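You operate a simulated robot arm through the tools that you are given. There is no shell and no other tool.

You are at the controls of a simulated robot arm. One attempt, no reset.

Task
Put things in order on the top of small steel table. At the end: the padlock in red stands on top of the stack of small silver lids; the silver steel weight with black rubber grip stands where the silver can marked berry sample stood; the silver can marked berry sample is on the teal square board; the purple cup with dated lid stands where the silver steel weight with black rubber grip stood; whatever was shut is shut again. Leave all else as you found it, and nothing knocked over. Set down upright: can marked berry sample.
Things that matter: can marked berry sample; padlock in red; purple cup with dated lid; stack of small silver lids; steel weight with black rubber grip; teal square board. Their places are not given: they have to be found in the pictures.

Only the result counts: the job must be done as asked and must still hold three seconds after the hand-in. Knocking over, shifting, dropping, spilling or breaking anything else fails it. A push-on lid holds only when it is set on centred and level and pressed home; a screw cap is set on level and turned clockwise until tight.

Robot
A 7-joint arm with a two-finger parallel gripper, fixed in place. Base frame: the origin is at the foot of the arm, x ahead of it, y to its left, z up; the work surface is at about z = 0.72. Lengths are in m, angles in degrees, forces in N, time in s.
With the tool pointing down near the work surface it reaches from about 0.1 to 0.66 m from the base axis. Its first joint turns from -66.0 to 66.0 degrees. Payload 1.57 kg.
The tool frame sits at the grasp point between the pads (the TCP): z along the fingers, y along the line on which they close. The tips reach 0.03 m beyond it. Largest opening 0.08 m; finger width 0.017, thickness 0.012; the body of the gripper, 0.04 by 0.082 m, starts 0.08 m behind the TCP.
Orientation is that of the tool frame in the base frame, as a unit quaternion [x, y, z, w]. With the fingers straight down and closing along the base's y, the tool's x points along the base's -x, its y along +y and its z along -z.

Tools
- The arm moves only by the tool jog_arm. Its argument "deltas" is a list of rows, each an object (a shift or turn left out is 0, a gripper value left out holds the last) with "slide": the shift along the tool's x, y, z in m, a list of three; "rotation": the turn, a rotation vector about the tool's x, y, z in degrees, a list of three; "fingers": the opening in per cent of the stroke, from 0 (shut) to 100 (fully open). In form: [{"slide": [dx, dy, dz], "rotation": [ax, ay, az], "fingers": fingers}, ...]. A call has 1 to 20 rows; each row shifts and turns the commanded pose from where the row before left it, along the tool's axes as they then stand. A row lasts 0.2 s, in which the tool goes at most 0.05 m and 8.6 degrees; a call with a longer step from one row to the next is refused whole, and so is a gripper value outside its range. A pose out of reach is approached as far as the arm can. The call stops where the force on the tool passes 40 N (or 10 N more than at its start, if that is more) or the arm is blocked; 0.2 s more then pass. The fingers move at their own pace (about 0.072 m/s each) and stop on an object; they squeeze with about 43 N. The grip force told is the motor's: it shows also when the fingers shut on nothing. Time passes only in rows, and 0.2 s behind the last, so rows that do not move let the fingers close. The reply holds the time, the measured pose of the TCP, the force on the tool along the base axes, the opening and the grip force, in the units named above and with some noise, with the torque about the TCP (base axes, N m) and any sound that the robot's microphone picked up, and new pictures: "show" is both (left out), scene, wrist or none.
- Cameras (640 x 400 px; columns grow to the right, rows downward): "scene" is fixed at [0.073, 0.4604, 1.4119]; the picture's right is [-0.46, -0.89, 0.00], its down [-0.59, 0.31, -0.74] and it looks along [0.66, -0.34, -0.67] (base axes); focal length 350 px, centre (320, 200). "wrist" rides on the gripper at [0.072, -0.007, -0.122] in the tool frame; the picture's right is [0.09, 1.00, 0.00], its down [-0.84, 0.08, -0.54] and it looks along [-0.54, 0.05, 0.84] (tool axes); focal length 238 px, centre (320, 200).
- point_at(camera, pixels): for up to 12 pixels [column, row] of the newest picture of that camera ("zoom" is the newest enlarged one), the place [x, y, z] in the base frame of the surface seen there, good to about 0.002 m. The clock stands still meanwhile.
- close_up(camera, box): a new picture of the part [left, top, right, bottom] of that camera's present view, enlarged. The clock stands still meanwhile.
- close_job(): hands the job in; it is judged then, once.

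Unless the task says otherwise, let go and move clear before handing in.

The tools are called after "Emit:" as a command line: name --argument value ..., lists and objects as JSON in quotes. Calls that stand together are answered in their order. jog_arm: Moves the arm, as the interface text tells. Its arguments: {"type":"object","properties":{"deltas":{"type":"array","items":{"type":"object","properties":{"slide":{"type":"array","items":{"type":"number"}},"rotation":{"type":"array","items":{"type":"number"}},"fingers":{"type":"number"}}}},"show":{"type":"string","enum":["both","scene","wrist","none"]}},"required":["deltas"]} The other tools are called the same way: point_at (camera, pixels) gives the place of the surface under pixels of a picture; close_up (camera, box) takes an enlarged picture of a part of a camera's view; close_job () hands the job in.

At the start:

```text
clock: 0.0
eef_pos: [0.4932, 0.1533, 0.9753]
tcp_rot: [0.001, 1.0, 0.001, 0.001]
contact_force: [0.2, -0.2, -0.4]
wrist_torque: [0.01, -0.01, -0.02]
gripper_width: 0.0798
grip_force: 0.1
```

scene: 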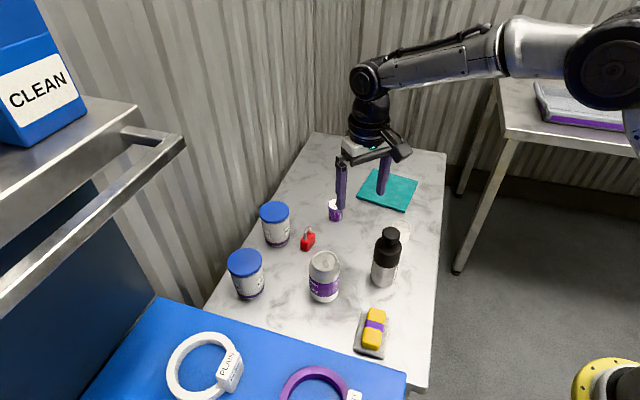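
wrist: 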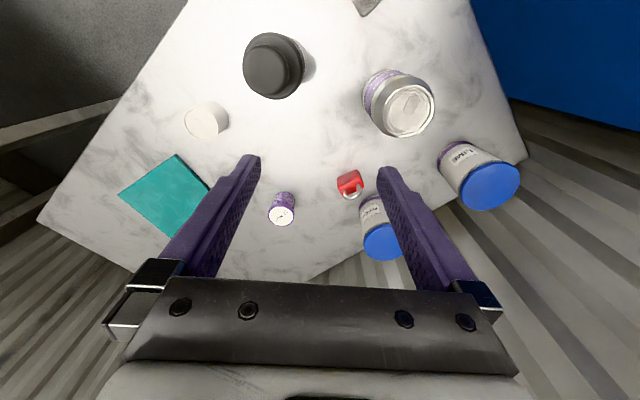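

The scene picture shows a can near (324,275), a black-topped bottle or weight near (386,257), a red padlock (308,240), a small purple cup (335,210), the teal board (388,190), and a white/silver stack near (400,230). I'll enlarge these areas before moving.

Emit:
close_up --camera "scene" --box '[220, 160, 450, 304]'

Emit:
close_up --camera "wrist" --box '[100, 0, 540, 275]'

Emit:
point_at --camera "scene" --pixels '[[324, 275], [324, 258], [386, 237], [386, 275], [308, 240], [335, 213], [388, 190], [404, 228], [275, 210], [245, 262], [373, 330], [340, 300]]'

Emit:
point_at --camera "wrist" --pixels '[[270, 65], [205, 121], [410, 108], [348, 185], [281, 216], [165, 195], [490, 185], [382, 242], [177, 155], [118, 193], [207, 187], [330, 130]]'

```text
2.78 times, centred on (335, 232) of scene
```

zoom: 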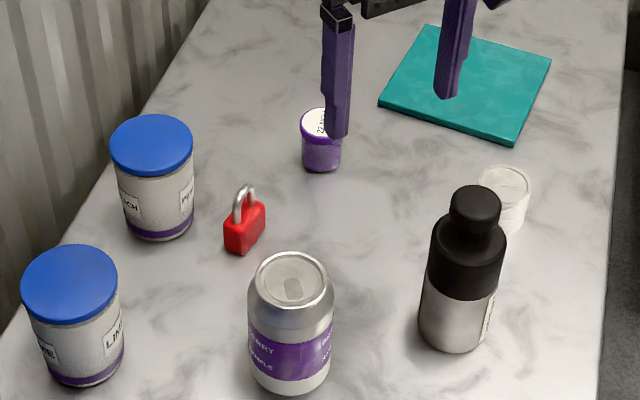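

```text
1.45 times, centred on (320, 138) of wrist
```

zoom: 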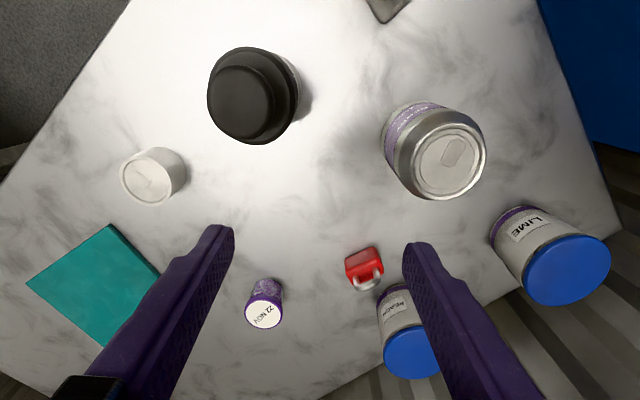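

```text
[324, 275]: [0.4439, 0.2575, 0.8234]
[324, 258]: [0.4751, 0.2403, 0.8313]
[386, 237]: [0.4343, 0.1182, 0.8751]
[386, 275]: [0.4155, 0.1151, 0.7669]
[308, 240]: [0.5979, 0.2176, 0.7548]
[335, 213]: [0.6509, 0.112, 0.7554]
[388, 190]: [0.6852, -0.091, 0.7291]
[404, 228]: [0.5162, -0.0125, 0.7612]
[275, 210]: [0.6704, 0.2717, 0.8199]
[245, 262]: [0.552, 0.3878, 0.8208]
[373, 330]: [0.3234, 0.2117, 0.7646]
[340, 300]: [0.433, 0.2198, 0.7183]
```

```text
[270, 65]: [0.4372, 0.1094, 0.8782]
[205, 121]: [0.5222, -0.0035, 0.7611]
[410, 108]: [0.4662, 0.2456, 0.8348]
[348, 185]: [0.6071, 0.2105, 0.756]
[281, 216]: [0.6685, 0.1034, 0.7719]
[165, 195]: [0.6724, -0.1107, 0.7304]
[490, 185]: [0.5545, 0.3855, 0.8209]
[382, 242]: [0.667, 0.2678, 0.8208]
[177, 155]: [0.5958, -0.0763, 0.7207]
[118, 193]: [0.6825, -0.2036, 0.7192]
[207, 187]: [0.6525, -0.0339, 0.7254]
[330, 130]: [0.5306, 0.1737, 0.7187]
```

The top-down view shows the can (410,108), the black-gripped weight (270,65), the lid stack (205,121), the padlock (348,185) and the cup with "21 NOV" lid (281,216). I'll measure the edges and corners closely.

Emit:
point_at --camera "scene" --pixels '[[373.5, 170.5], [417, 182], [403, 210], [358, 197], [396, 221], [408, 222], [402, 224], [381, 230], [397, 232], [390, 228], [390, 239], [374, 280]]'

Emit:
close_up --camera "scene" --box '[285, 180, 445, 280]'

Emit:
close_up --camera "scene" --box '[280, 240, 440, 340]'

Emit:
close_up --camera "wrist" --box '[160, 10, 320, 110]'

Emit:
close_up --camera "wrist" --box '[260, 150, 420, 250]'

```text
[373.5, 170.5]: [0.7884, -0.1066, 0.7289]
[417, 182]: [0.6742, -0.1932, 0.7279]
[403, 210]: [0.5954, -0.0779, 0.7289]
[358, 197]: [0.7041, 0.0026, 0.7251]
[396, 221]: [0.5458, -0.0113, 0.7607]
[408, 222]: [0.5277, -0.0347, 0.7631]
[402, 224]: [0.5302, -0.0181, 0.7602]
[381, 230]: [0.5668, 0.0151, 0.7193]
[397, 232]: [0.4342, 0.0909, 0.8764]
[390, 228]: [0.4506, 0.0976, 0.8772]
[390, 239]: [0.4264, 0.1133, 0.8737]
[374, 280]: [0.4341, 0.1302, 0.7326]
```

```text
4.00 times, centred on (365, 230) of scene
```

zoom: 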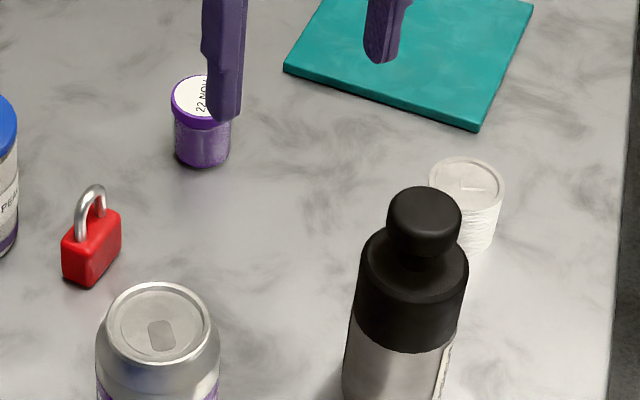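

```text
4.00 times, centred on (360, 290) of scene
```

zoom: 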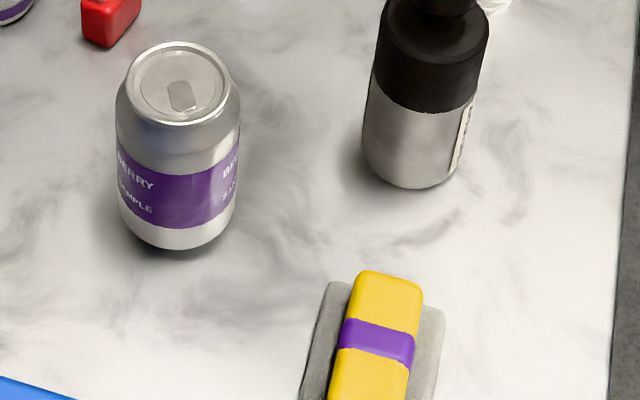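

```text
4.00 times, centred on (240, 60) of wrist
```

zoom: 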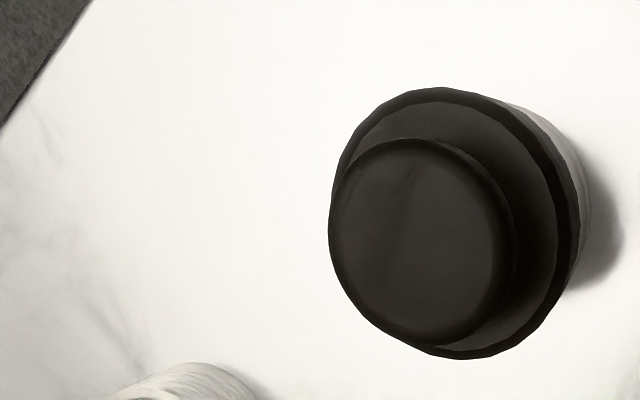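

```text
4.00 times, centred on (340, 200) of wrist
```

zoom: 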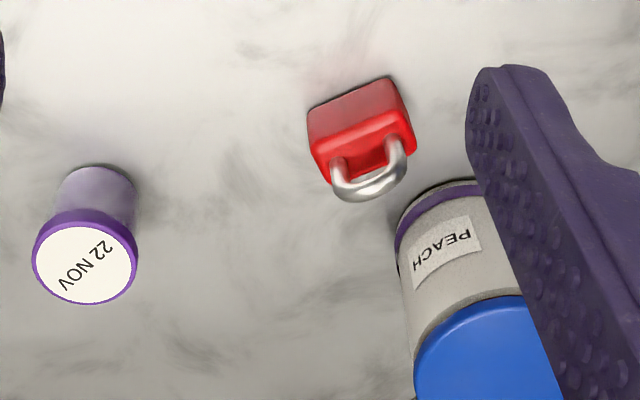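

The can is about 66 mm wide and 115 mm tall, the weight about 59 mm wide with a knob top at z≈0.877, and the cup about 40 mm wide. I'll refine the centres with rim points from both cameras.

Emit:
point_at --camera "scene" --pixels '[[312.7, 261], [336.8, 261], [324.5, 251.5], [324.5, 270.5], [394, 220], [410, 230], [301, 243], [314, 236], [308.5, 239], [304, 250.5], [314, 243.5], [307.5, 227.5]]'

Emit:
point_at --camera "wrist" --pixels '[[385, 110], [432, 112], [409, 92], [409, 133], [184.5, 122], [223, 122], [246, 68], [286, 68], [265, 47], [265, 94], [281.5, 208], [281.5, 224]]'

Emit:
close_up --camera "wrist" --box '[320, 150, 384, 190]'

Emit:
close_up --camera "wrist" --box '[173, 91, 253, 141]'

```text
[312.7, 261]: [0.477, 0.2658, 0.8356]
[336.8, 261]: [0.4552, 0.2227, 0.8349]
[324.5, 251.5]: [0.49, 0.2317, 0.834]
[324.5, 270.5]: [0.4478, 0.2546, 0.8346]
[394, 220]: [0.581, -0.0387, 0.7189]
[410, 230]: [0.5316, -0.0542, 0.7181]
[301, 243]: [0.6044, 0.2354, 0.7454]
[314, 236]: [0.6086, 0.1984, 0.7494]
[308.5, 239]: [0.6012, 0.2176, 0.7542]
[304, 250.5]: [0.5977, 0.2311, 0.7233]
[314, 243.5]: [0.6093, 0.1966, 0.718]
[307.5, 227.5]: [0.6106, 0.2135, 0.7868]
```

```text
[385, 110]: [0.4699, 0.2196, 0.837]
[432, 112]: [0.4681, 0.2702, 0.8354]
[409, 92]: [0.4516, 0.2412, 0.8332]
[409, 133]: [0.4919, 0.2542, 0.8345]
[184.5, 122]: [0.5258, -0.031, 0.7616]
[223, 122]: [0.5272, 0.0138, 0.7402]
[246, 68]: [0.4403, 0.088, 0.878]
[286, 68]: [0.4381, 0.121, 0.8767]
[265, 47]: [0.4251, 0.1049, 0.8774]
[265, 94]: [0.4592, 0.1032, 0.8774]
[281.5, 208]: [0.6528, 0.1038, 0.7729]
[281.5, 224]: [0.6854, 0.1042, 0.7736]
```

```text
10.00 times, centred on (352, 170) of wrist
```

zoom: 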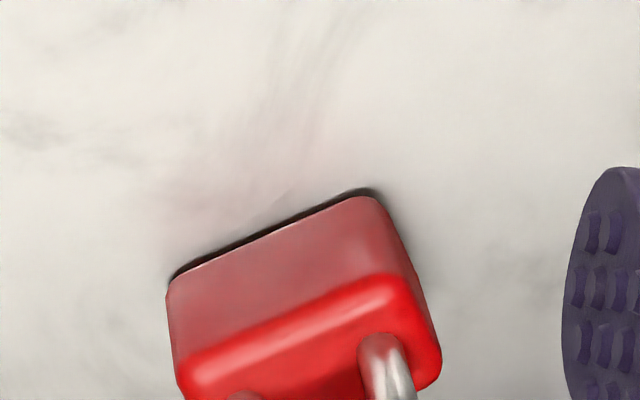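

```text
8.00 times, centred on (213, 116) of wrist
```

zoom: 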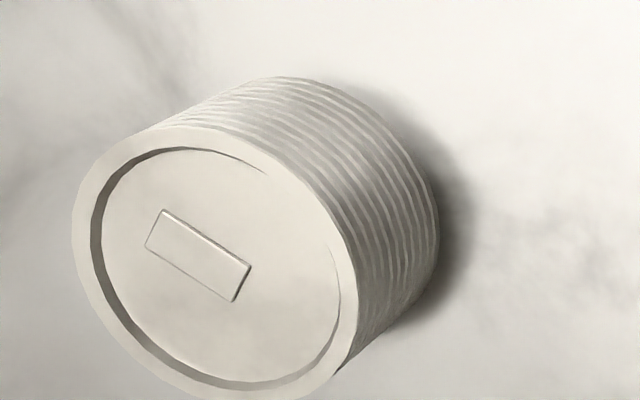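

Centres so far: can about (0.470, 0.2445), weight about (0.441, 0.104), cup about (0.668, 0.104), and the board spans corners (0.788,-0.107) to (0.595,-0.078). Before gripping anything I'll hover over the board with the empty hand to test the reach there and get a better view.

Emit:
jog_arm --deltas '[{"slide": [-0.0267, -0.0347, 0]}, {"slide": [-0.0267, -0.0347, 0]}, {"slide": [-0.0267, -0.0347, 0]}, {"slide": [-0.0267, -0.0347, 0]}, {"slide": [-0.0267, -0.0347, 0]}, {"slide": [-0.0267, -0.0347, 0]}, {"slide": [-0.0267, -0.0347, 0]}, {"slide": [0, 0, 0.04]}, {"slide": [0, 0, 0.04]}, {"slide": [0, 0, 0.04]}, {"slide": [0, 0, 0.03]}, {"slide": [0, 0, 0]}, {"slide": [0, 0, 0]}]' --show "both"

```text
clock: 2.8
eef_pos: [0.641, -0.0695, 0.8169]
tcp_rot: [0.0, 1.0, 0.0, 0.0]
contact_force: [-0.6, 0.4, -0.6]
wrist_torque: [0.02, 0.05, 0.04]
gripper_width: 0.0799
grip_force: 0.0
out of reach, approached as far as the arm can: row 6, 7
```

scene: 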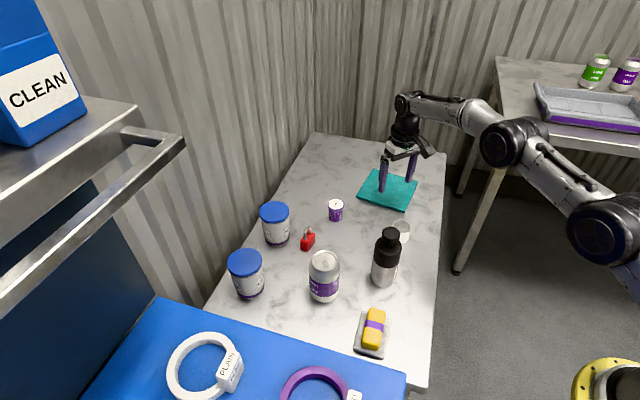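
wrist: 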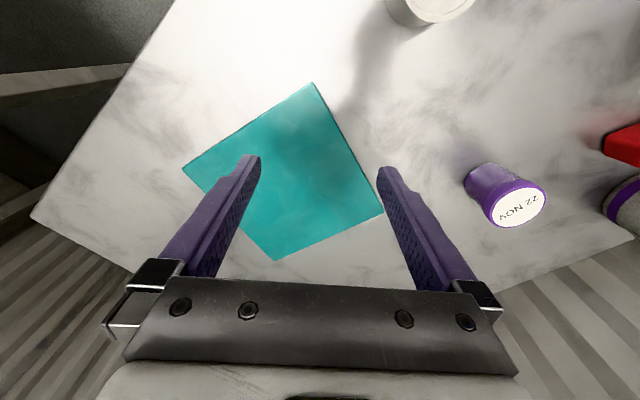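

The tool stopped at (0.641,-0.07) at height, so straight-down reach is limited. At this lower height I'll push outward a little more to see how far it goes, and look at the board and the cup (505,200).

Emit:
jog_arm --deltas '[{"slide": [-0.02, -0.02, 0]}, {"slide": [-0.01, 0, 0]}, {"slide": [-0.01, 0, 0]}, {"slide": [0, 0, 0]}]' --show "wrist"

Emit:
close_up --camera "wrist" --box '[420, 130, 580, 230]'

Emit:
point_at --camera "wrist" --pixels '[[312, 86], [186, 168], [278, 258], [380, 212], [290, 175]]'

```text
clock: 3.8
eef_pos: [0.655, -0.0894, 0.8154]
tcp_rot: [-0.001, 1.0, 0.001, 0.001]
contact_force: [-0.2, 0.0, 0.1]
wrist_torque: [0.0, 0.0, 0.0]
gripper_width: 0.0799
grip_force: 0.1
out of reach, approached as far as the arm can: row 1, 2, 3
```

wrist: 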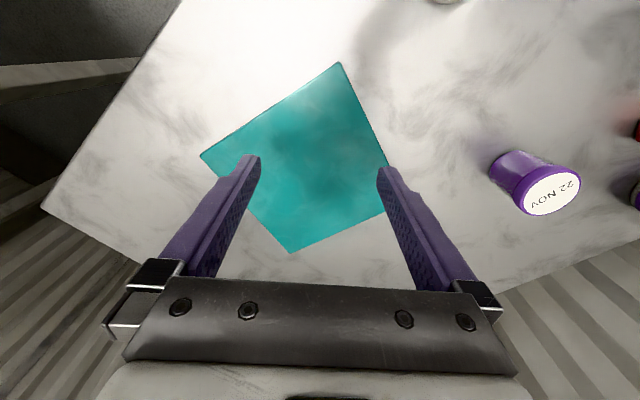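

```text
4.00 times, centred on (500, 180) of wrist
```

zoom: 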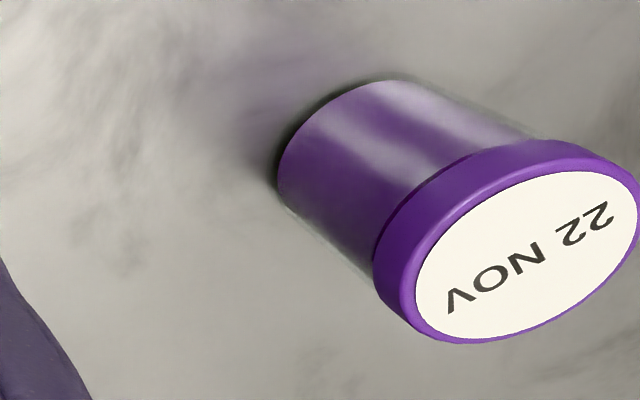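

```text
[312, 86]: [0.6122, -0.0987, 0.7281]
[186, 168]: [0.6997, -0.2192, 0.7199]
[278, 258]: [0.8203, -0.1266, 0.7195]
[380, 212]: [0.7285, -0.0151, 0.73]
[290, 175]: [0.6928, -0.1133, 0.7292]
```

Straight-down reach ends at radius ≈0.66 m, and (0.655,-0.089) already lies over the board. I'll now go back to hover above the can, with a slight outward tilt so the can can go nearer the middle of the board.

Emit:
jog_arm --deltas '[{"slide": [0.0185, 0.03335, -0.028]}, {"slide": [0.0185, 0.03335, -0.028]}, {"slide": [0.0185, 0.03335, -0.028]}, {"slide": [0.0185, 0.03335, -0.028]}, {"slide": [0.0185, 0.03335, 0]}, {"slide": [0.0185, 0.03335, 0]}, {"slide": [0.0185, 0.03335, 0]}, {"slide": [0.0185, 0.03335, 0]}, {"slide": [0.0185, 0.03335, 0]}, {"slide": [0.0185, 0.03335, 0]}, {"slide": [0, 0, 0]}]' --show "both"

```text
clock: 6.2
eef_pos: [0.4709, 0.2448, 0.9275]
tcp_rot: [0.001, 1.0, 0.001, 0.001]
contact_force: [0.2, 0.6, 0.4]
wrist_torque: [0.02, -0.03, 0.0]
gripper_width: 0.0799
grip_force: 0.0
```

scene: 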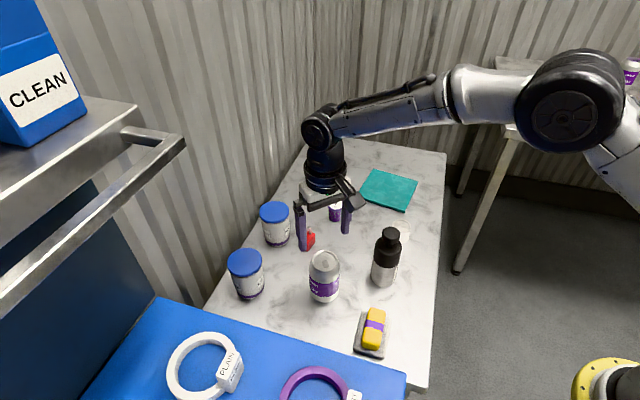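
wrist: 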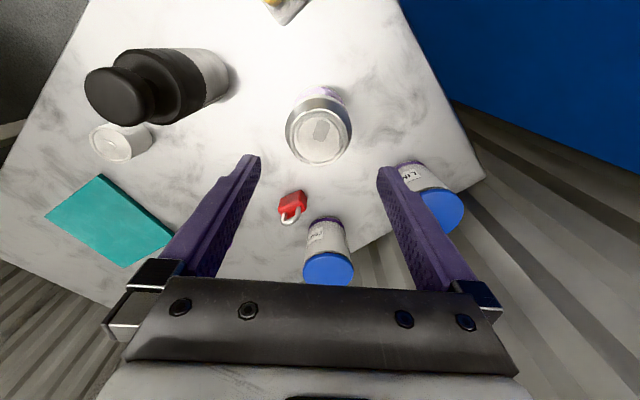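

The can (319,135) now lies just ahead of the fingers. I'll refine its rim plus the other items from this angle.

Emit:
close_up --camera "wrist" --box '[270, 80, 366, 140]'

Emit:
close_up --camera "wrist" --box '[70, 30, 262, 150]'

Emit:
point_at --camera "wrist" --pixels '[[293, 140], [347, 140], [319, 122], [319, 160], [319, 140], [292, 205], [290, 118], [348, 118], [100, 205], [47, 217], [172, 235], [126, 267]]'

```text
6.67 times, centred on (318, 110) of wrist
```

zoom: 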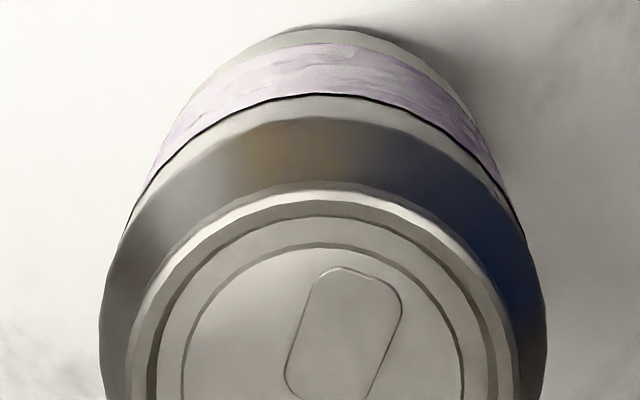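

```text
3.33 times, centred on (166, 90) of wrist
```

zoom: 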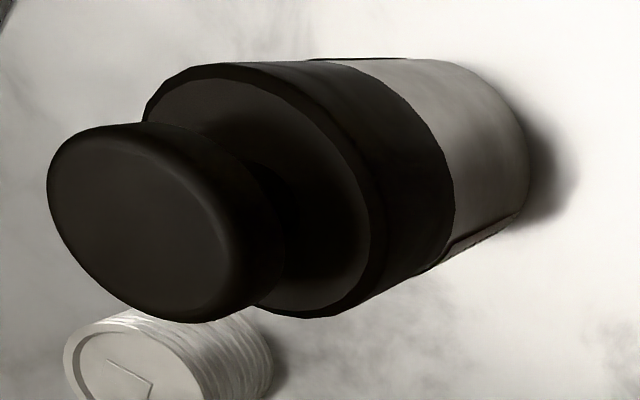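

```text
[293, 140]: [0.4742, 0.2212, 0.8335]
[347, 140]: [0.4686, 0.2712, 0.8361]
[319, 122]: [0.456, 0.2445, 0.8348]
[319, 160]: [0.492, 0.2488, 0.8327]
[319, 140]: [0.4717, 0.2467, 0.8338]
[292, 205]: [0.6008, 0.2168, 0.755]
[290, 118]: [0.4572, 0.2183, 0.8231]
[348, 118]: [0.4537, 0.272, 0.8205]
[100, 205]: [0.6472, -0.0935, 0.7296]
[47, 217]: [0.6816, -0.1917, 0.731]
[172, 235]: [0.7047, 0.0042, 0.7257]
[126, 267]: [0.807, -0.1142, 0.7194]
```

The rim puts the can centre at about (0.471, 0.2455), within a millimetre of the tool. I'll tilt the fingers 10° outward, descend to z≈0.79 and close on the can.

Emit:
jog_arm --deltas '[{"rotation": [0, -5, 0]}, {"rotation": [0, -5, 0]}, {"slide": [0.006, 0, 0.0339], "fingers": 100}, {"slide": [0.006, 0, 0.0339]}, {"slide": [0.006, 0, 0.0339]}, {"slide": [0.006, 0, 0.0339]}, {"slide": [0, 0, 0]}]' --show "both"

```text
clock: 7.8
eef_pos: [0.472, 0.2452, 0.7904]
tcp_rot: [0.0, 0.996, 0.0, 0.088]
contact_force: [0.4, 0.5, -0.4]
wrist_torque: [0.0, 0.02, -0.03]
gripper_width: 0.0801
grip_force: 0.0
```

scene: 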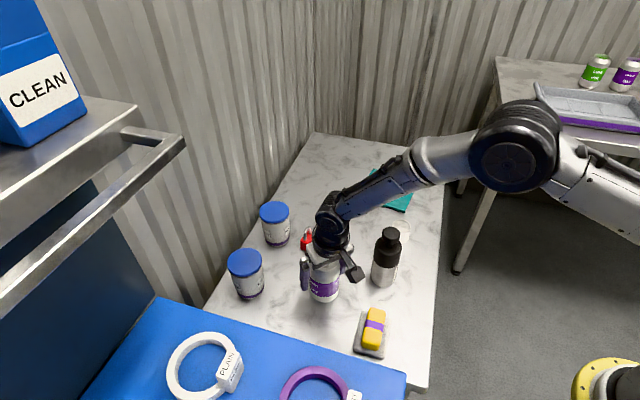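
wrist: 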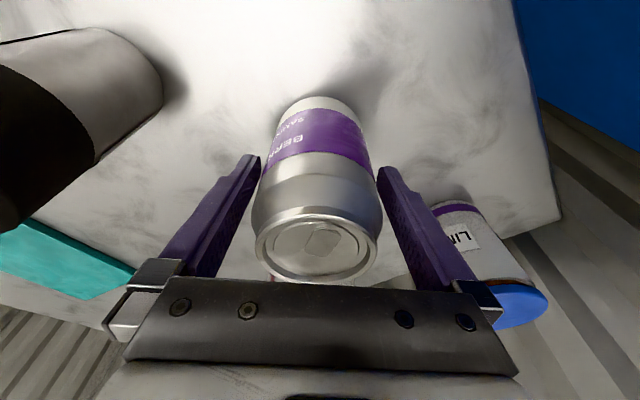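

The can sits centred between the pads (rim at (316,245)). Closing now.

Emit:
jog_arm --deltas '[{"fingers": 0}, {"slide": [0, 0, 0]}, {"slide": [0, 0, 0]}, {"slide": [0, 0, 0]}]' --show "wrist"

```text
clock: 8.8
eef_pos: [0.4708, 0.2457, 0.7895]
tcp_rot: [0.0, 0.996, 0.001, 0.088]
contact_force: [-0.4, 0.1, -0.2]
wrist_torque: [-0.04, -0.08, -0.03]
gripper_width: 0.0648
grip_force: 43.1
```

wrist: 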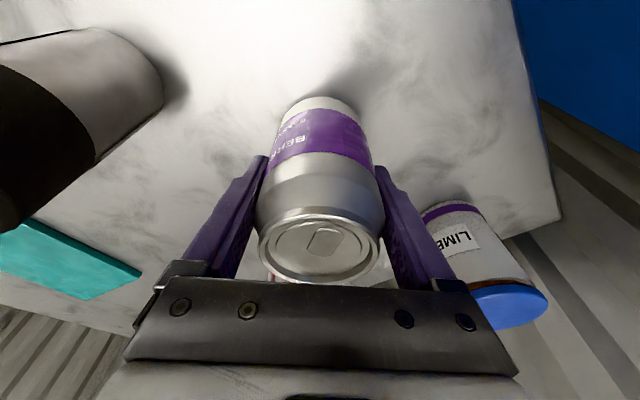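

Gripped at 64.8 mm with 43 N. Lifting straight up about 9 cm and checking it is held.

Emit:
jog_arm --deltas '[{"slide": [-0.0017, 0, -0.0098]}, {"slide": [-0.0035, 0, -0.0197]}, {"slide": [-0.0052, 0, -0.0295]}, {"slide": [-0.0052, 0, -0.0295]}, {"slide": [0, 0, 0]}]' --show "both"

```text
clock: 10.0
eef_pos: [0.4698, 0.2441, 0.8808]
tcp_rot: [0.0, 0.996, 0.0, 0.088]
contact_force: [0.3, 0.2, -4.0]
wrist_torque: [-0.03, -0.03, -0.01]
gripper_width: 0.0648
grip_force: 42.8
```

scene: 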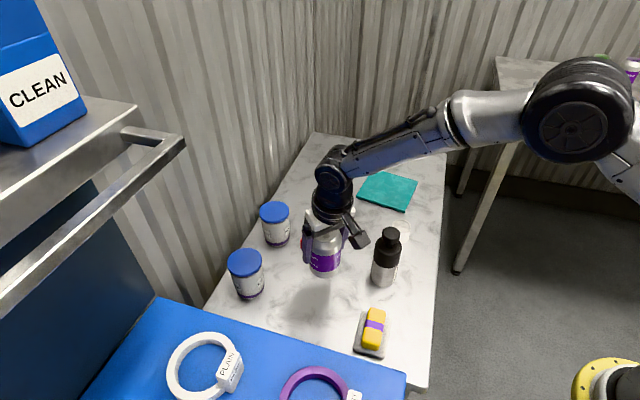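
wrist: 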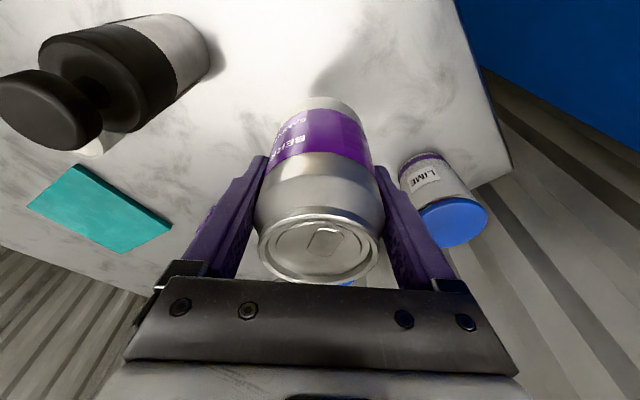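

The can is held (about 4 N of weight, width steady). I'll carry it across at a safe height to above the board near (0.675, -0.09).

Emit:
jog_arm --deltas '[{"slide": [-0.0216, -0.0371, 0.0089]}, {"slide": [-0.0216, -0.0371, 0.0089]}, {"slide": [-0.0216, -0.0371, 0.0089]}, {"slide": [-0.0216, -0.0371, 0.0089]}, {"slide": [-0.0216, -0.0371, 0.0089]}, {"slide": [-0.0216, -0.0371, 0.0089]}, {"slide": [-0.0216, -0.0371, 0.0089]}, {"slide": [-0.0216, -0.0371, 0.0089]}, {"slide": [-0.0216, -0.0371, 0.0089]}, {"slide": [0, 0, 0]}, {"slide": [0, 0, 0]}]' --show "both"

```text
clock: 12.4
eef_pos: [0.6775, -0.0905, 0.8343]
tcp_rot: [0.0, 0.996, 0.001, 0.089]
contact_force: [0.0, -0.2, -3.5]
wrist_torque: [0.0, 0.06, 0.01]
gripper_width: 0.0651
grip_force: 43.0
```

scene: 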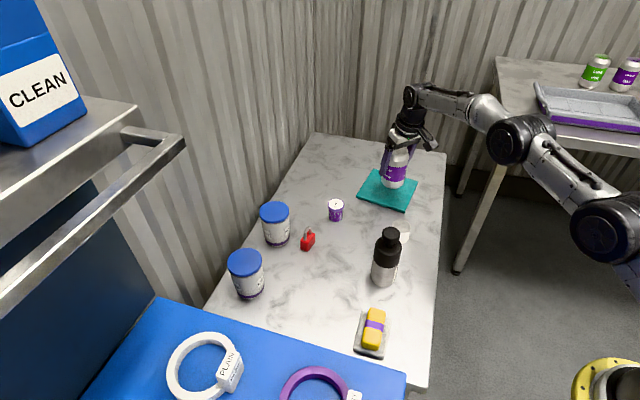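
wrist: 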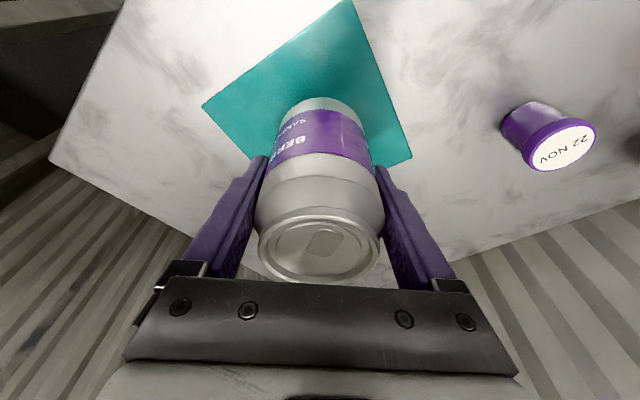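

The can hangs over the board at (0.6775, -0.0905), within reach. I'll check the visible board corners (348,2), (202,104) and (411,157) before lowering.

Emit:
point_at --camera "wrist" --pixels '[[346, 5], [206, 105], [408, 156], [300, 60], [540, 120]]'

Emit:
point_at --camera "scene" --pixels '[[373, 172.5], [416.5, 182.5], [403, 209.5], [359, 196.5]]'

Emit:
close_up --camera "scene" --box '[340, 120, 468, 200]'

```text
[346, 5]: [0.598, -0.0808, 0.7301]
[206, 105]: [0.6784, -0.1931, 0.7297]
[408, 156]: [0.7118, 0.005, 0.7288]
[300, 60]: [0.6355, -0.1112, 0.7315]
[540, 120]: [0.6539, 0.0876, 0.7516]
```

```text
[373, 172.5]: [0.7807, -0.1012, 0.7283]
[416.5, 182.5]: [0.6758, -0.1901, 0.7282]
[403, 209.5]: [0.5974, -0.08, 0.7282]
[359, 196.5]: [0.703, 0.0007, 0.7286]
```

```text
5.00 times, centred on (404, 160) of scene
```

zoom: 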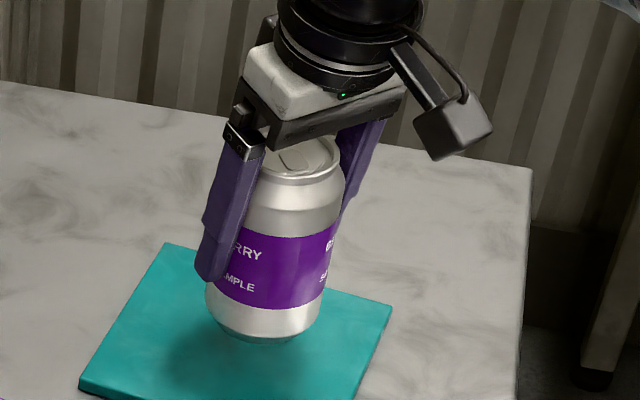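

Board corners average to a centre of (0.691, -0.093), so the can will sit well inside it. Lowering most of the way, then in small steps until contact.

Emit:
jog_arm --deltas '[{"slide": [0.0026, 0, 0.0148]}, {"slide": [0.0023, 0, 0.0128]}, {"slide": [0, 0, 0]}]' --show "none"

Emit:
jog_arm --deltas '[{"slide": [0.0003, 0, 0.002]}, {"slide": [0, 0, 0]}]' --show "none"

Emit:
jog_arm --deltas '[{"slide": [0.0003, 0, 0.002]}, {"slide": [0, 0, 0]}]' --show "scene"

```text
clock: 13.2
eef_pos: [0.6771, -0.0899, 0.8065]
tcp_rot: [-0.001, 0.996, 0.001, 0.088]
contact_force: [0.3, 0.1, -3.8]
wrist_torque: [-0.03, -0.01, -0.01]
gripper_width: 0.0651
grip_force: 42.4
```

```text
clock: 13.8
eef_pos: [0.6775, -0.091, 0.8051]
tcp_rot: [0.0, 0.996, 0.001, 0.089]
contact_force: [0.0, 0.8, -3.9]
wrist_torque: [-0.04, 0.0, -0.01]
gripper_width: 0.065
grip_force: 42.7
```

```text
clock: 14.4
eef_pos: [0.6776, -0.0899, 0.8036]
tcp_rot: [0.0, 0.996, 0.0, 0.088]
contact_force: [0.5, -0.3, -3.9]
wrist_torque: [0.06, -0.02, 0.03]
gripper_width: 0.0651
grip_force: 43.2
```

scene: 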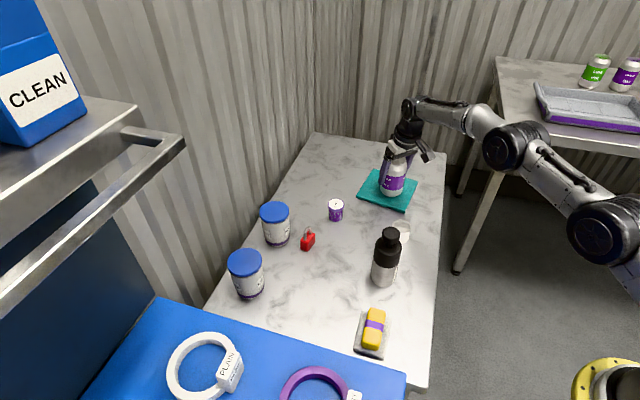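

Still hanging freely (-3.9 N) at z=0.8036, with contact expected near 0.800. I'll continue in 1.5 mm steps.

Emit:
jog_arm --deltas '[{"slide": [0.00026, 0, 0.0015]}, {"slide": [0, 0, 0]}]' --show "none"

Emit:
jog_arm --deltas '[{"slide": [0.00026, 0, 0.0015]}, {"slide": [0, 0, 0]}]' --show "none"

Emit:
jog_arm --deltas '[{"slide": [0.00017, 0, 0.001]}, {"slide": [0, 0, 0]}]' --show "none"

```text
clock: 15.0
eef_pos: [0.6773, -0.0891, 0.8018]
tcp_rot: [0.0, 0.996, 0.001, 0.088]
contact_force: [0.4, -0.7, -3.6]
wrist_torque: [0.0, 0.02, 0.0]
gripper_width: 0.0649
grip_force: 43.4
```

```text
clock: 15.6
eef_pos: [0.677, -0.0906, 0.8005]
tcp_rot: [0.0, 0.996, 0.001, 0.088]
contact_force: [-0.5, 0.8, -1.7]
wrist_torque: [0.04, 0.0, 0.0]
gripper_width: 0.065
grip_force: 42.8
```

```text
clock: 16.2
eef_pos: [0.6781, -0.0905, 0.7996]
tcp_rot: [0.0, 0.996, 0.002, 0.089]
contact_force: [-2.5, 1.5, 3.6]
wrist_torque: [0.06, 0.31, 0.0]
gripper_width: 0.0651
grip_force: 43.6
```

The force went from -3.9 to +3.6 N, so the can rests on the board. Opening the fingers fully, then backing out along the tool axis.

Emit:
jog_arm --deltas '[{"fingers": 100}, {"slide": [0, 0, 0]}, {"slide": [0, 0, 0]}]' --show "wrist"

```text
clock: 17.0
eef_pos: [0.6776, -0.0894, 0.7987]
tcp_rot: [0.0, 0.996, 0.002, 0.088]
contact_force: [-1.0, -0.7, -1.2]
wrist_torque: [0.01, -0.01, 0.0]
gripper_width: 0.0799
grip_force: 0.1
```

wrist: 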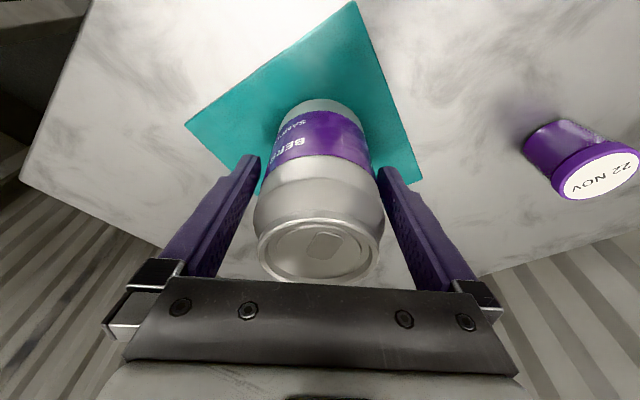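

Both pads are clear of the can. Retreating upward, slowly at first.

Emit:
jog_arm --deltas '[{"slide": [0, 0, -0.015]}, {"slide": [0, 0, -0.025]}, {"slide": [0, 0, -0.035]}, {"slide": [0, 0, -0.04]}, {"slide": [0, 0, 0]}]' --show "both"

```text
clock: 18.2
eef_pos: [0.6568, -0.0934, 0.9099]
tcp_rot: [0.0, 0.996, 0.001, 0.087]
contact_force: [0.1, -0.2, 0.1]
wrist_torque: [-0.03, 0.01, -0.02]
gripper_width: 0.0801
grip_force: 0.1
```

scene: 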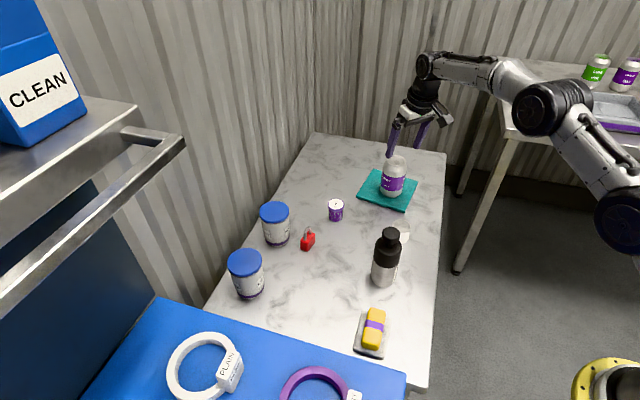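
wrist: 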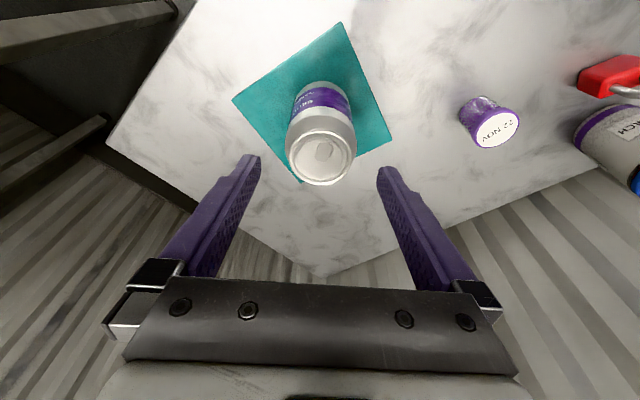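

The can stands upright on the board. Next is the padlock: I'll move above it, remove the tilt and yaw 30° so the fingers line up with its long side, then measure.

Emit:
jog_arm --deltas '[{"slide": [0.0103, 0.0419, -0.0049]}, {"slide": [0.0103, 0.0419, -0.0049]}, {"slide": [0.0103, 0.0419, -0.0049]}, {"slide": [0.0103, 0.0419, -0.0049]}, {"slide": [0.0103, 0.0419, -0.0049]}, {"slide": [0.0103, 0.0419, -0.0049]}, {"slide": [0.0103, 0.0419, -0.0049]}, {"rotation": [0, 5, 0]}, {"rotation": [0, 5, 0]}, {"rotation": [0, 0, -7.5]}, {"rotation": [0, 0, -7.5]}, {"rotation": [0, 0, -7.5]}, {"rotation": [0, 0, -7.5]}, {"slide": [0, 0, 0]}]' --show "both"

```text
clock: 21.2
eef_pos: [0.5798, 0.2032, 0.9344]
tcp_rot: [-0.26, 0.966, 0.001, 0.001]
contact_force: [0.5, -0.5, -1.0]
wrist_torque: [0.02, -0.02, -0.02]
gripper_width: 0.0799
grip_force: 0.2
```

scene: 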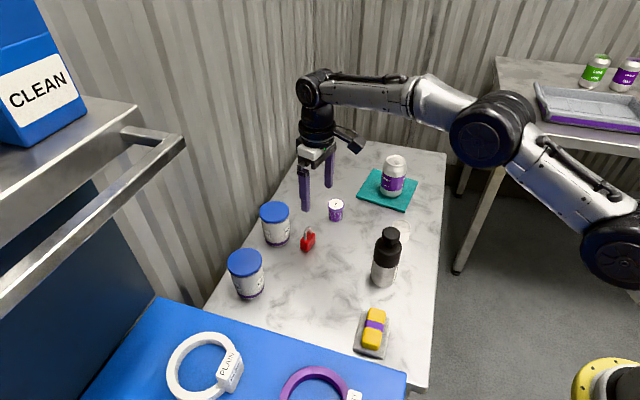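
wrist: 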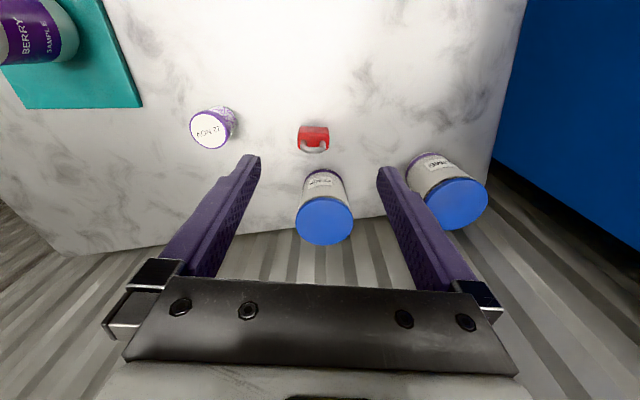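

The padlock (313,138) now appears square to the picture, so the yaw matches. Zooming in to measure it and its clearance to the peach jar.

Emit:
close_up --camera "wrist" --box '[273, 113, 353, 163]'

Emit:
point_at --camera "wrist" --pixels '[[300, 136], [327, 136], [313, 138], [300, 130], [326, 129], [313, 127], [313, 152], [306, 145], [321, 145], [322, 218], [320, 180], [322, 240]]'

```text
8.00 times, centred on (313, 138) of wrist
```

zoom: 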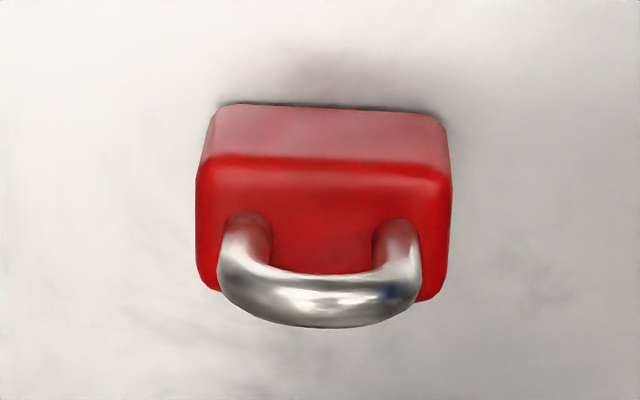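

```text
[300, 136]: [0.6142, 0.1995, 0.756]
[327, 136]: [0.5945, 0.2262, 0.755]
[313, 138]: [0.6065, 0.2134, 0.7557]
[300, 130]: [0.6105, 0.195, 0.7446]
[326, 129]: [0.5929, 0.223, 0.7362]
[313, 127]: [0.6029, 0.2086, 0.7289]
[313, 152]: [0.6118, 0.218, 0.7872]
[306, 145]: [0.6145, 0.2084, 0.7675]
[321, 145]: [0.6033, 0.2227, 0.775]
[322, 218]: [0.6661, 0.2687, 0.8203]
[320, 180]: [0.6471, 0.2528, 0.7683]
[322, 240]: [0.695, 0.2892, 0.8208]
```

The padlock's long side runs at about 35° and its centre is near (0.611, 0.217), with the jar edge about 4 cm away. I'll add 5° of yaw, centre over it and come part way down to check.

Emit:
jog_arm --deltas '[{"rotation": [0, 0, -5]}, {"slide": [-0.0335, -0.0066, 0]}, {"slide": [0, 0, 0.04]}, {"slide": [0, 0, 0.04]}, {"slide": [0, 0, 0.035]}, {"slide": [0, 0, 0]}]' --show "both"

```text
clock: 22.6
eef_pos: [0.6136, 0.2172, 0.8216]
tcp_rot: [-0.301, 0.954, 0.0, 0.0]
contact_force: [0.4, -0.4, 0.9]
wrist_torque: [-0.01, 0.0, -0.01]
gripper_width: 0.0803
grip_force: 0.1
```

scene: 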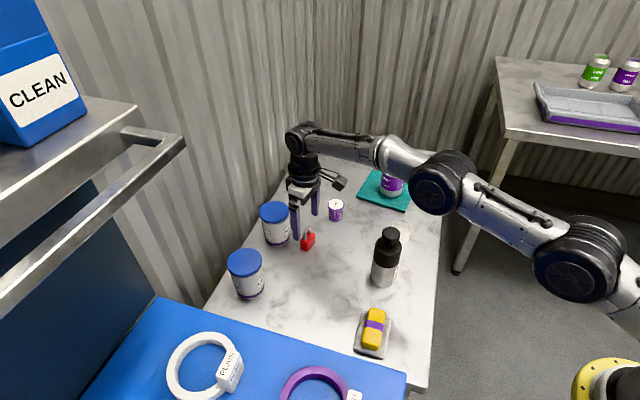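
wrist: 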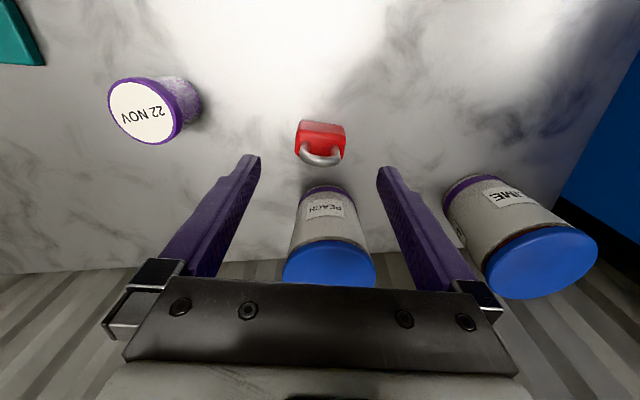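

The padlock (320,143) lies between the open fingers. I'll zoom in to check alignment before the final descent.

Emit:
close_up --camera "wrist" --box '[256, 105, 384, 185]'

Emit:
point_at --camera "wrist" --pixels '[[297, 140], [344, 140], [320, 138], [298, 132], [320, 160], [297, 145], [343, 147], [320, 126], [330, 250], [290, 265], [372, 265]]'

```text
5.00 times, centred on (320, 145) of wrist
```

zoom: 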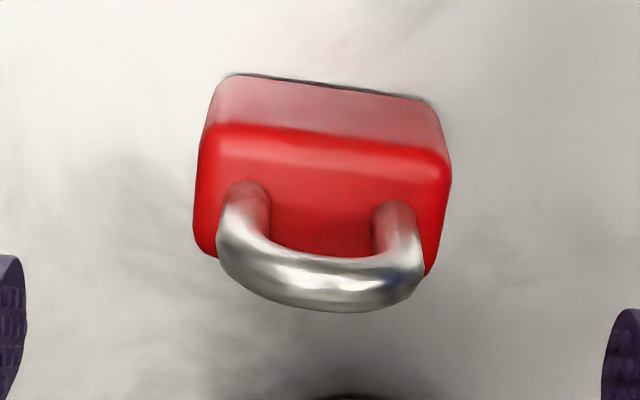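

```text
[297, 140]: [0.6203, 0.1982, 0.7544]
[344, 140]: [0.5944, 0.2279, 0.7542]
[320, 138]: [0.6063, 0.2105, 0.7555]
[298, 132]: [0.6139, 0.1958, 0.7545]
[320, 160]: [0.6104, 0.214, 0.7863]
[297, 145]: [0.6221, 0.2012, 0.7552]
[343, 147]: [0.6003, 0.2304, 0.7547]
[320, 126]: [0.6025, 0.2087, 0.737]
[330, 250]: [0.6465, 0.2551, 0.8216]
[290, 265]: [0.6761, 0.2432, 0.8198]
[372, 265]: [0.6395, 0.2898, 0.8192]
```

The padlock centre is about (0.609, 0.214), some 5 mm nearer the base than the tool, and turned about 2° more. I'll correct both and descend to z≈0.757, with tips about 8 mm above the table.

Emit:
jog_arm --deltas '[{"slide": [0.0047, 0, 0], "rotation": [0, 0, -2]}, {"slide": [0, 0, 0.03]}, {"slide": [0, 0, 0.024]}, {"slide": [0, 0, 0.0106]}, {"slide": [0, 0, 0]}]' --show "both"

```text
clock: 23.8
eef_pos: [0.6095, 0.2152, 0.7542]
tcp_rot: [-0.318, 0.948, -0.001, 0.001]
contact_force: [0.7, -0.4, 1.1]
wrist_torque: [0.01, 0.02, -0.01]
gripper_width: 0.0798
grip_force: 0.0
```

scene: 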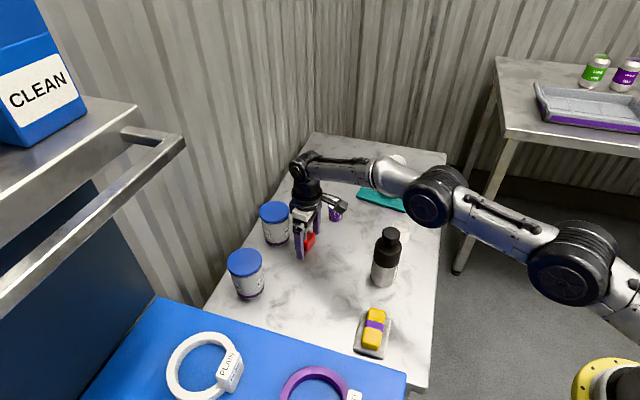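
wrist: 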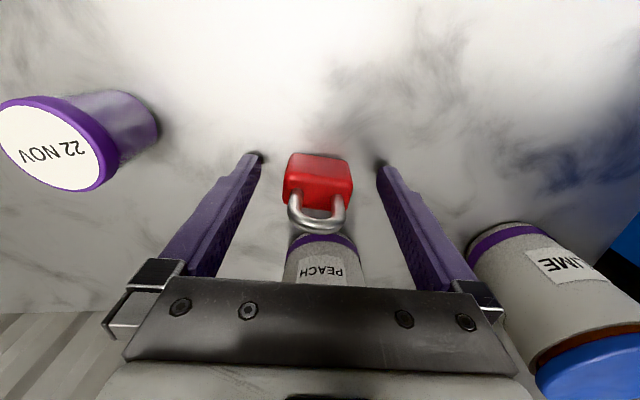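

The padlock sits between the pads ((318,180)) with the tips clear of the table. Closing on it.

Emit:
jog_arm --deltas '[{"fingers": 0}, {"slide": [0, 0, 0]}, {"slide": [0, 0, 0]}, {"slide": [0, 0, 0]}, {"slide": [0, 0, 0]}]' --show "wrist"

```text
clock: 25.0
eef_pos: [0.6082, 0.2143, 0.7557]
tcp_rot: [-0.317, 0.948, 0.0, 0.001]
contact_force: [0.2, -0.6, -1.1]
wrist_torque: [0.0, 0.01, -0.03]
gripper_width: 0.0407
grip_force: 42.7
```

wrist: 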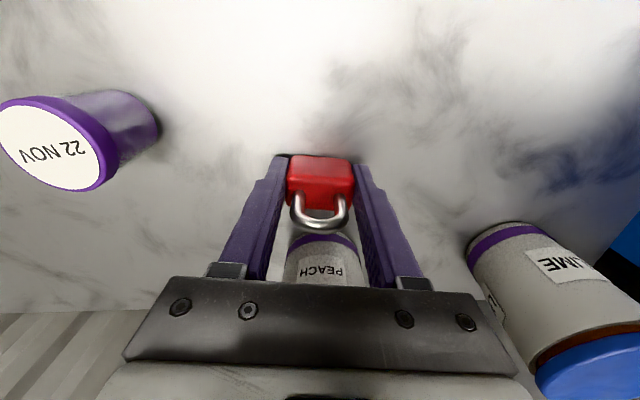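

The padlock is held at 40.7 mm (grasp height z=0.7557 with its base on the table). I'll lift 10 cm and carry it to above the lid stack near (0.527, -0.009).

Emit:
jog_arm --deltas '[{"slide": [0, 0, -0.01]}, {"slide": [0, 0, -0.03]}, {"slide": [0, 0, -0.035]}, {"slide": [0, 0, -0.035]}, {"slide": [0.03316, -0.02157, 0]}, {"slide": [0.03316, -0.02157, 0]}, {"slide": [0.03316, -0.02157, 0]}, {"slide": [0.03316, -0.02157, 0]}, {"slide": [0.03316, -0.02157, 0]}, {"slide": [0.03316, -0.02157, 0]}, {"slide": [0, 0, 0]}, {"slide": [0, 0, 0]}]' --show "both"

```text
clock: 27.6
eef_pos: [0.5252, -0.0104, 0.8648]
tcp_rot: [-0.318, 0.948, 0.001, 0.001]
contact_force: [-0.5, 0.1, -0.7]
wrist_torque: [0.0, -0.01, -0.01]
gripper_width: 0.041
grip_force: 42.9
```

scene: 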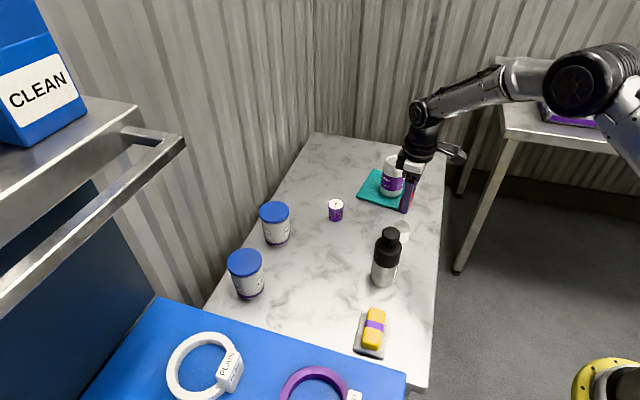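
wrist: 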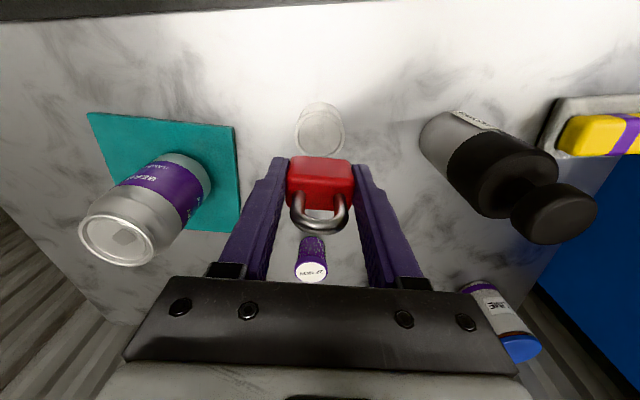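

The stack top shows at (321,130) just above the padlock. Zooming to find its rim and centre.

Emit:
close_up --camera "wrist" --box '[280, 90, 376, 150]'

Emit:
point_at --camera "wrist" --pixels '[[300, 130], [341, 130], [320, 115], [320, 131], [305, 145], [336, 145], [320, 106], [298, 132], [343, 132], [320, 152]]'

```text
6.67 times, centred on (328, 120) of wrist
```

zoom: 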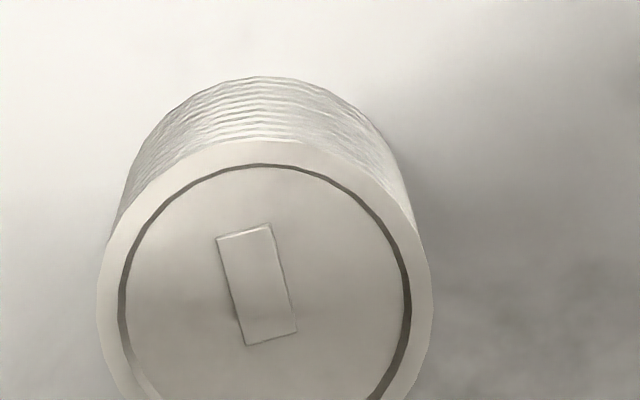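

```text
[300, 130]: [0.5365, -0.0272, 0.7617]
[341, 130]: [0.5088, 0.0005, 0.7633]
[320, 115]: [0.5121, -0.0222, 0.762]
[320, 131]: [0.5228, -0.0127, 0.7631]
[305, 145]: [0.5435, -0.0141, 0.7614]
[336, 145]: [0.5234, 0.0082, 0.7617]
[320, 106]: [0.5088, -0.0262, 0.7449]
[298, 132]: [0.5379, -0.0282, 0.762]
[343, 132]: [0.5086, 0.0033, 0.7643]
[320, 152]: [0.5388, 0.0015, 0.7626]
```

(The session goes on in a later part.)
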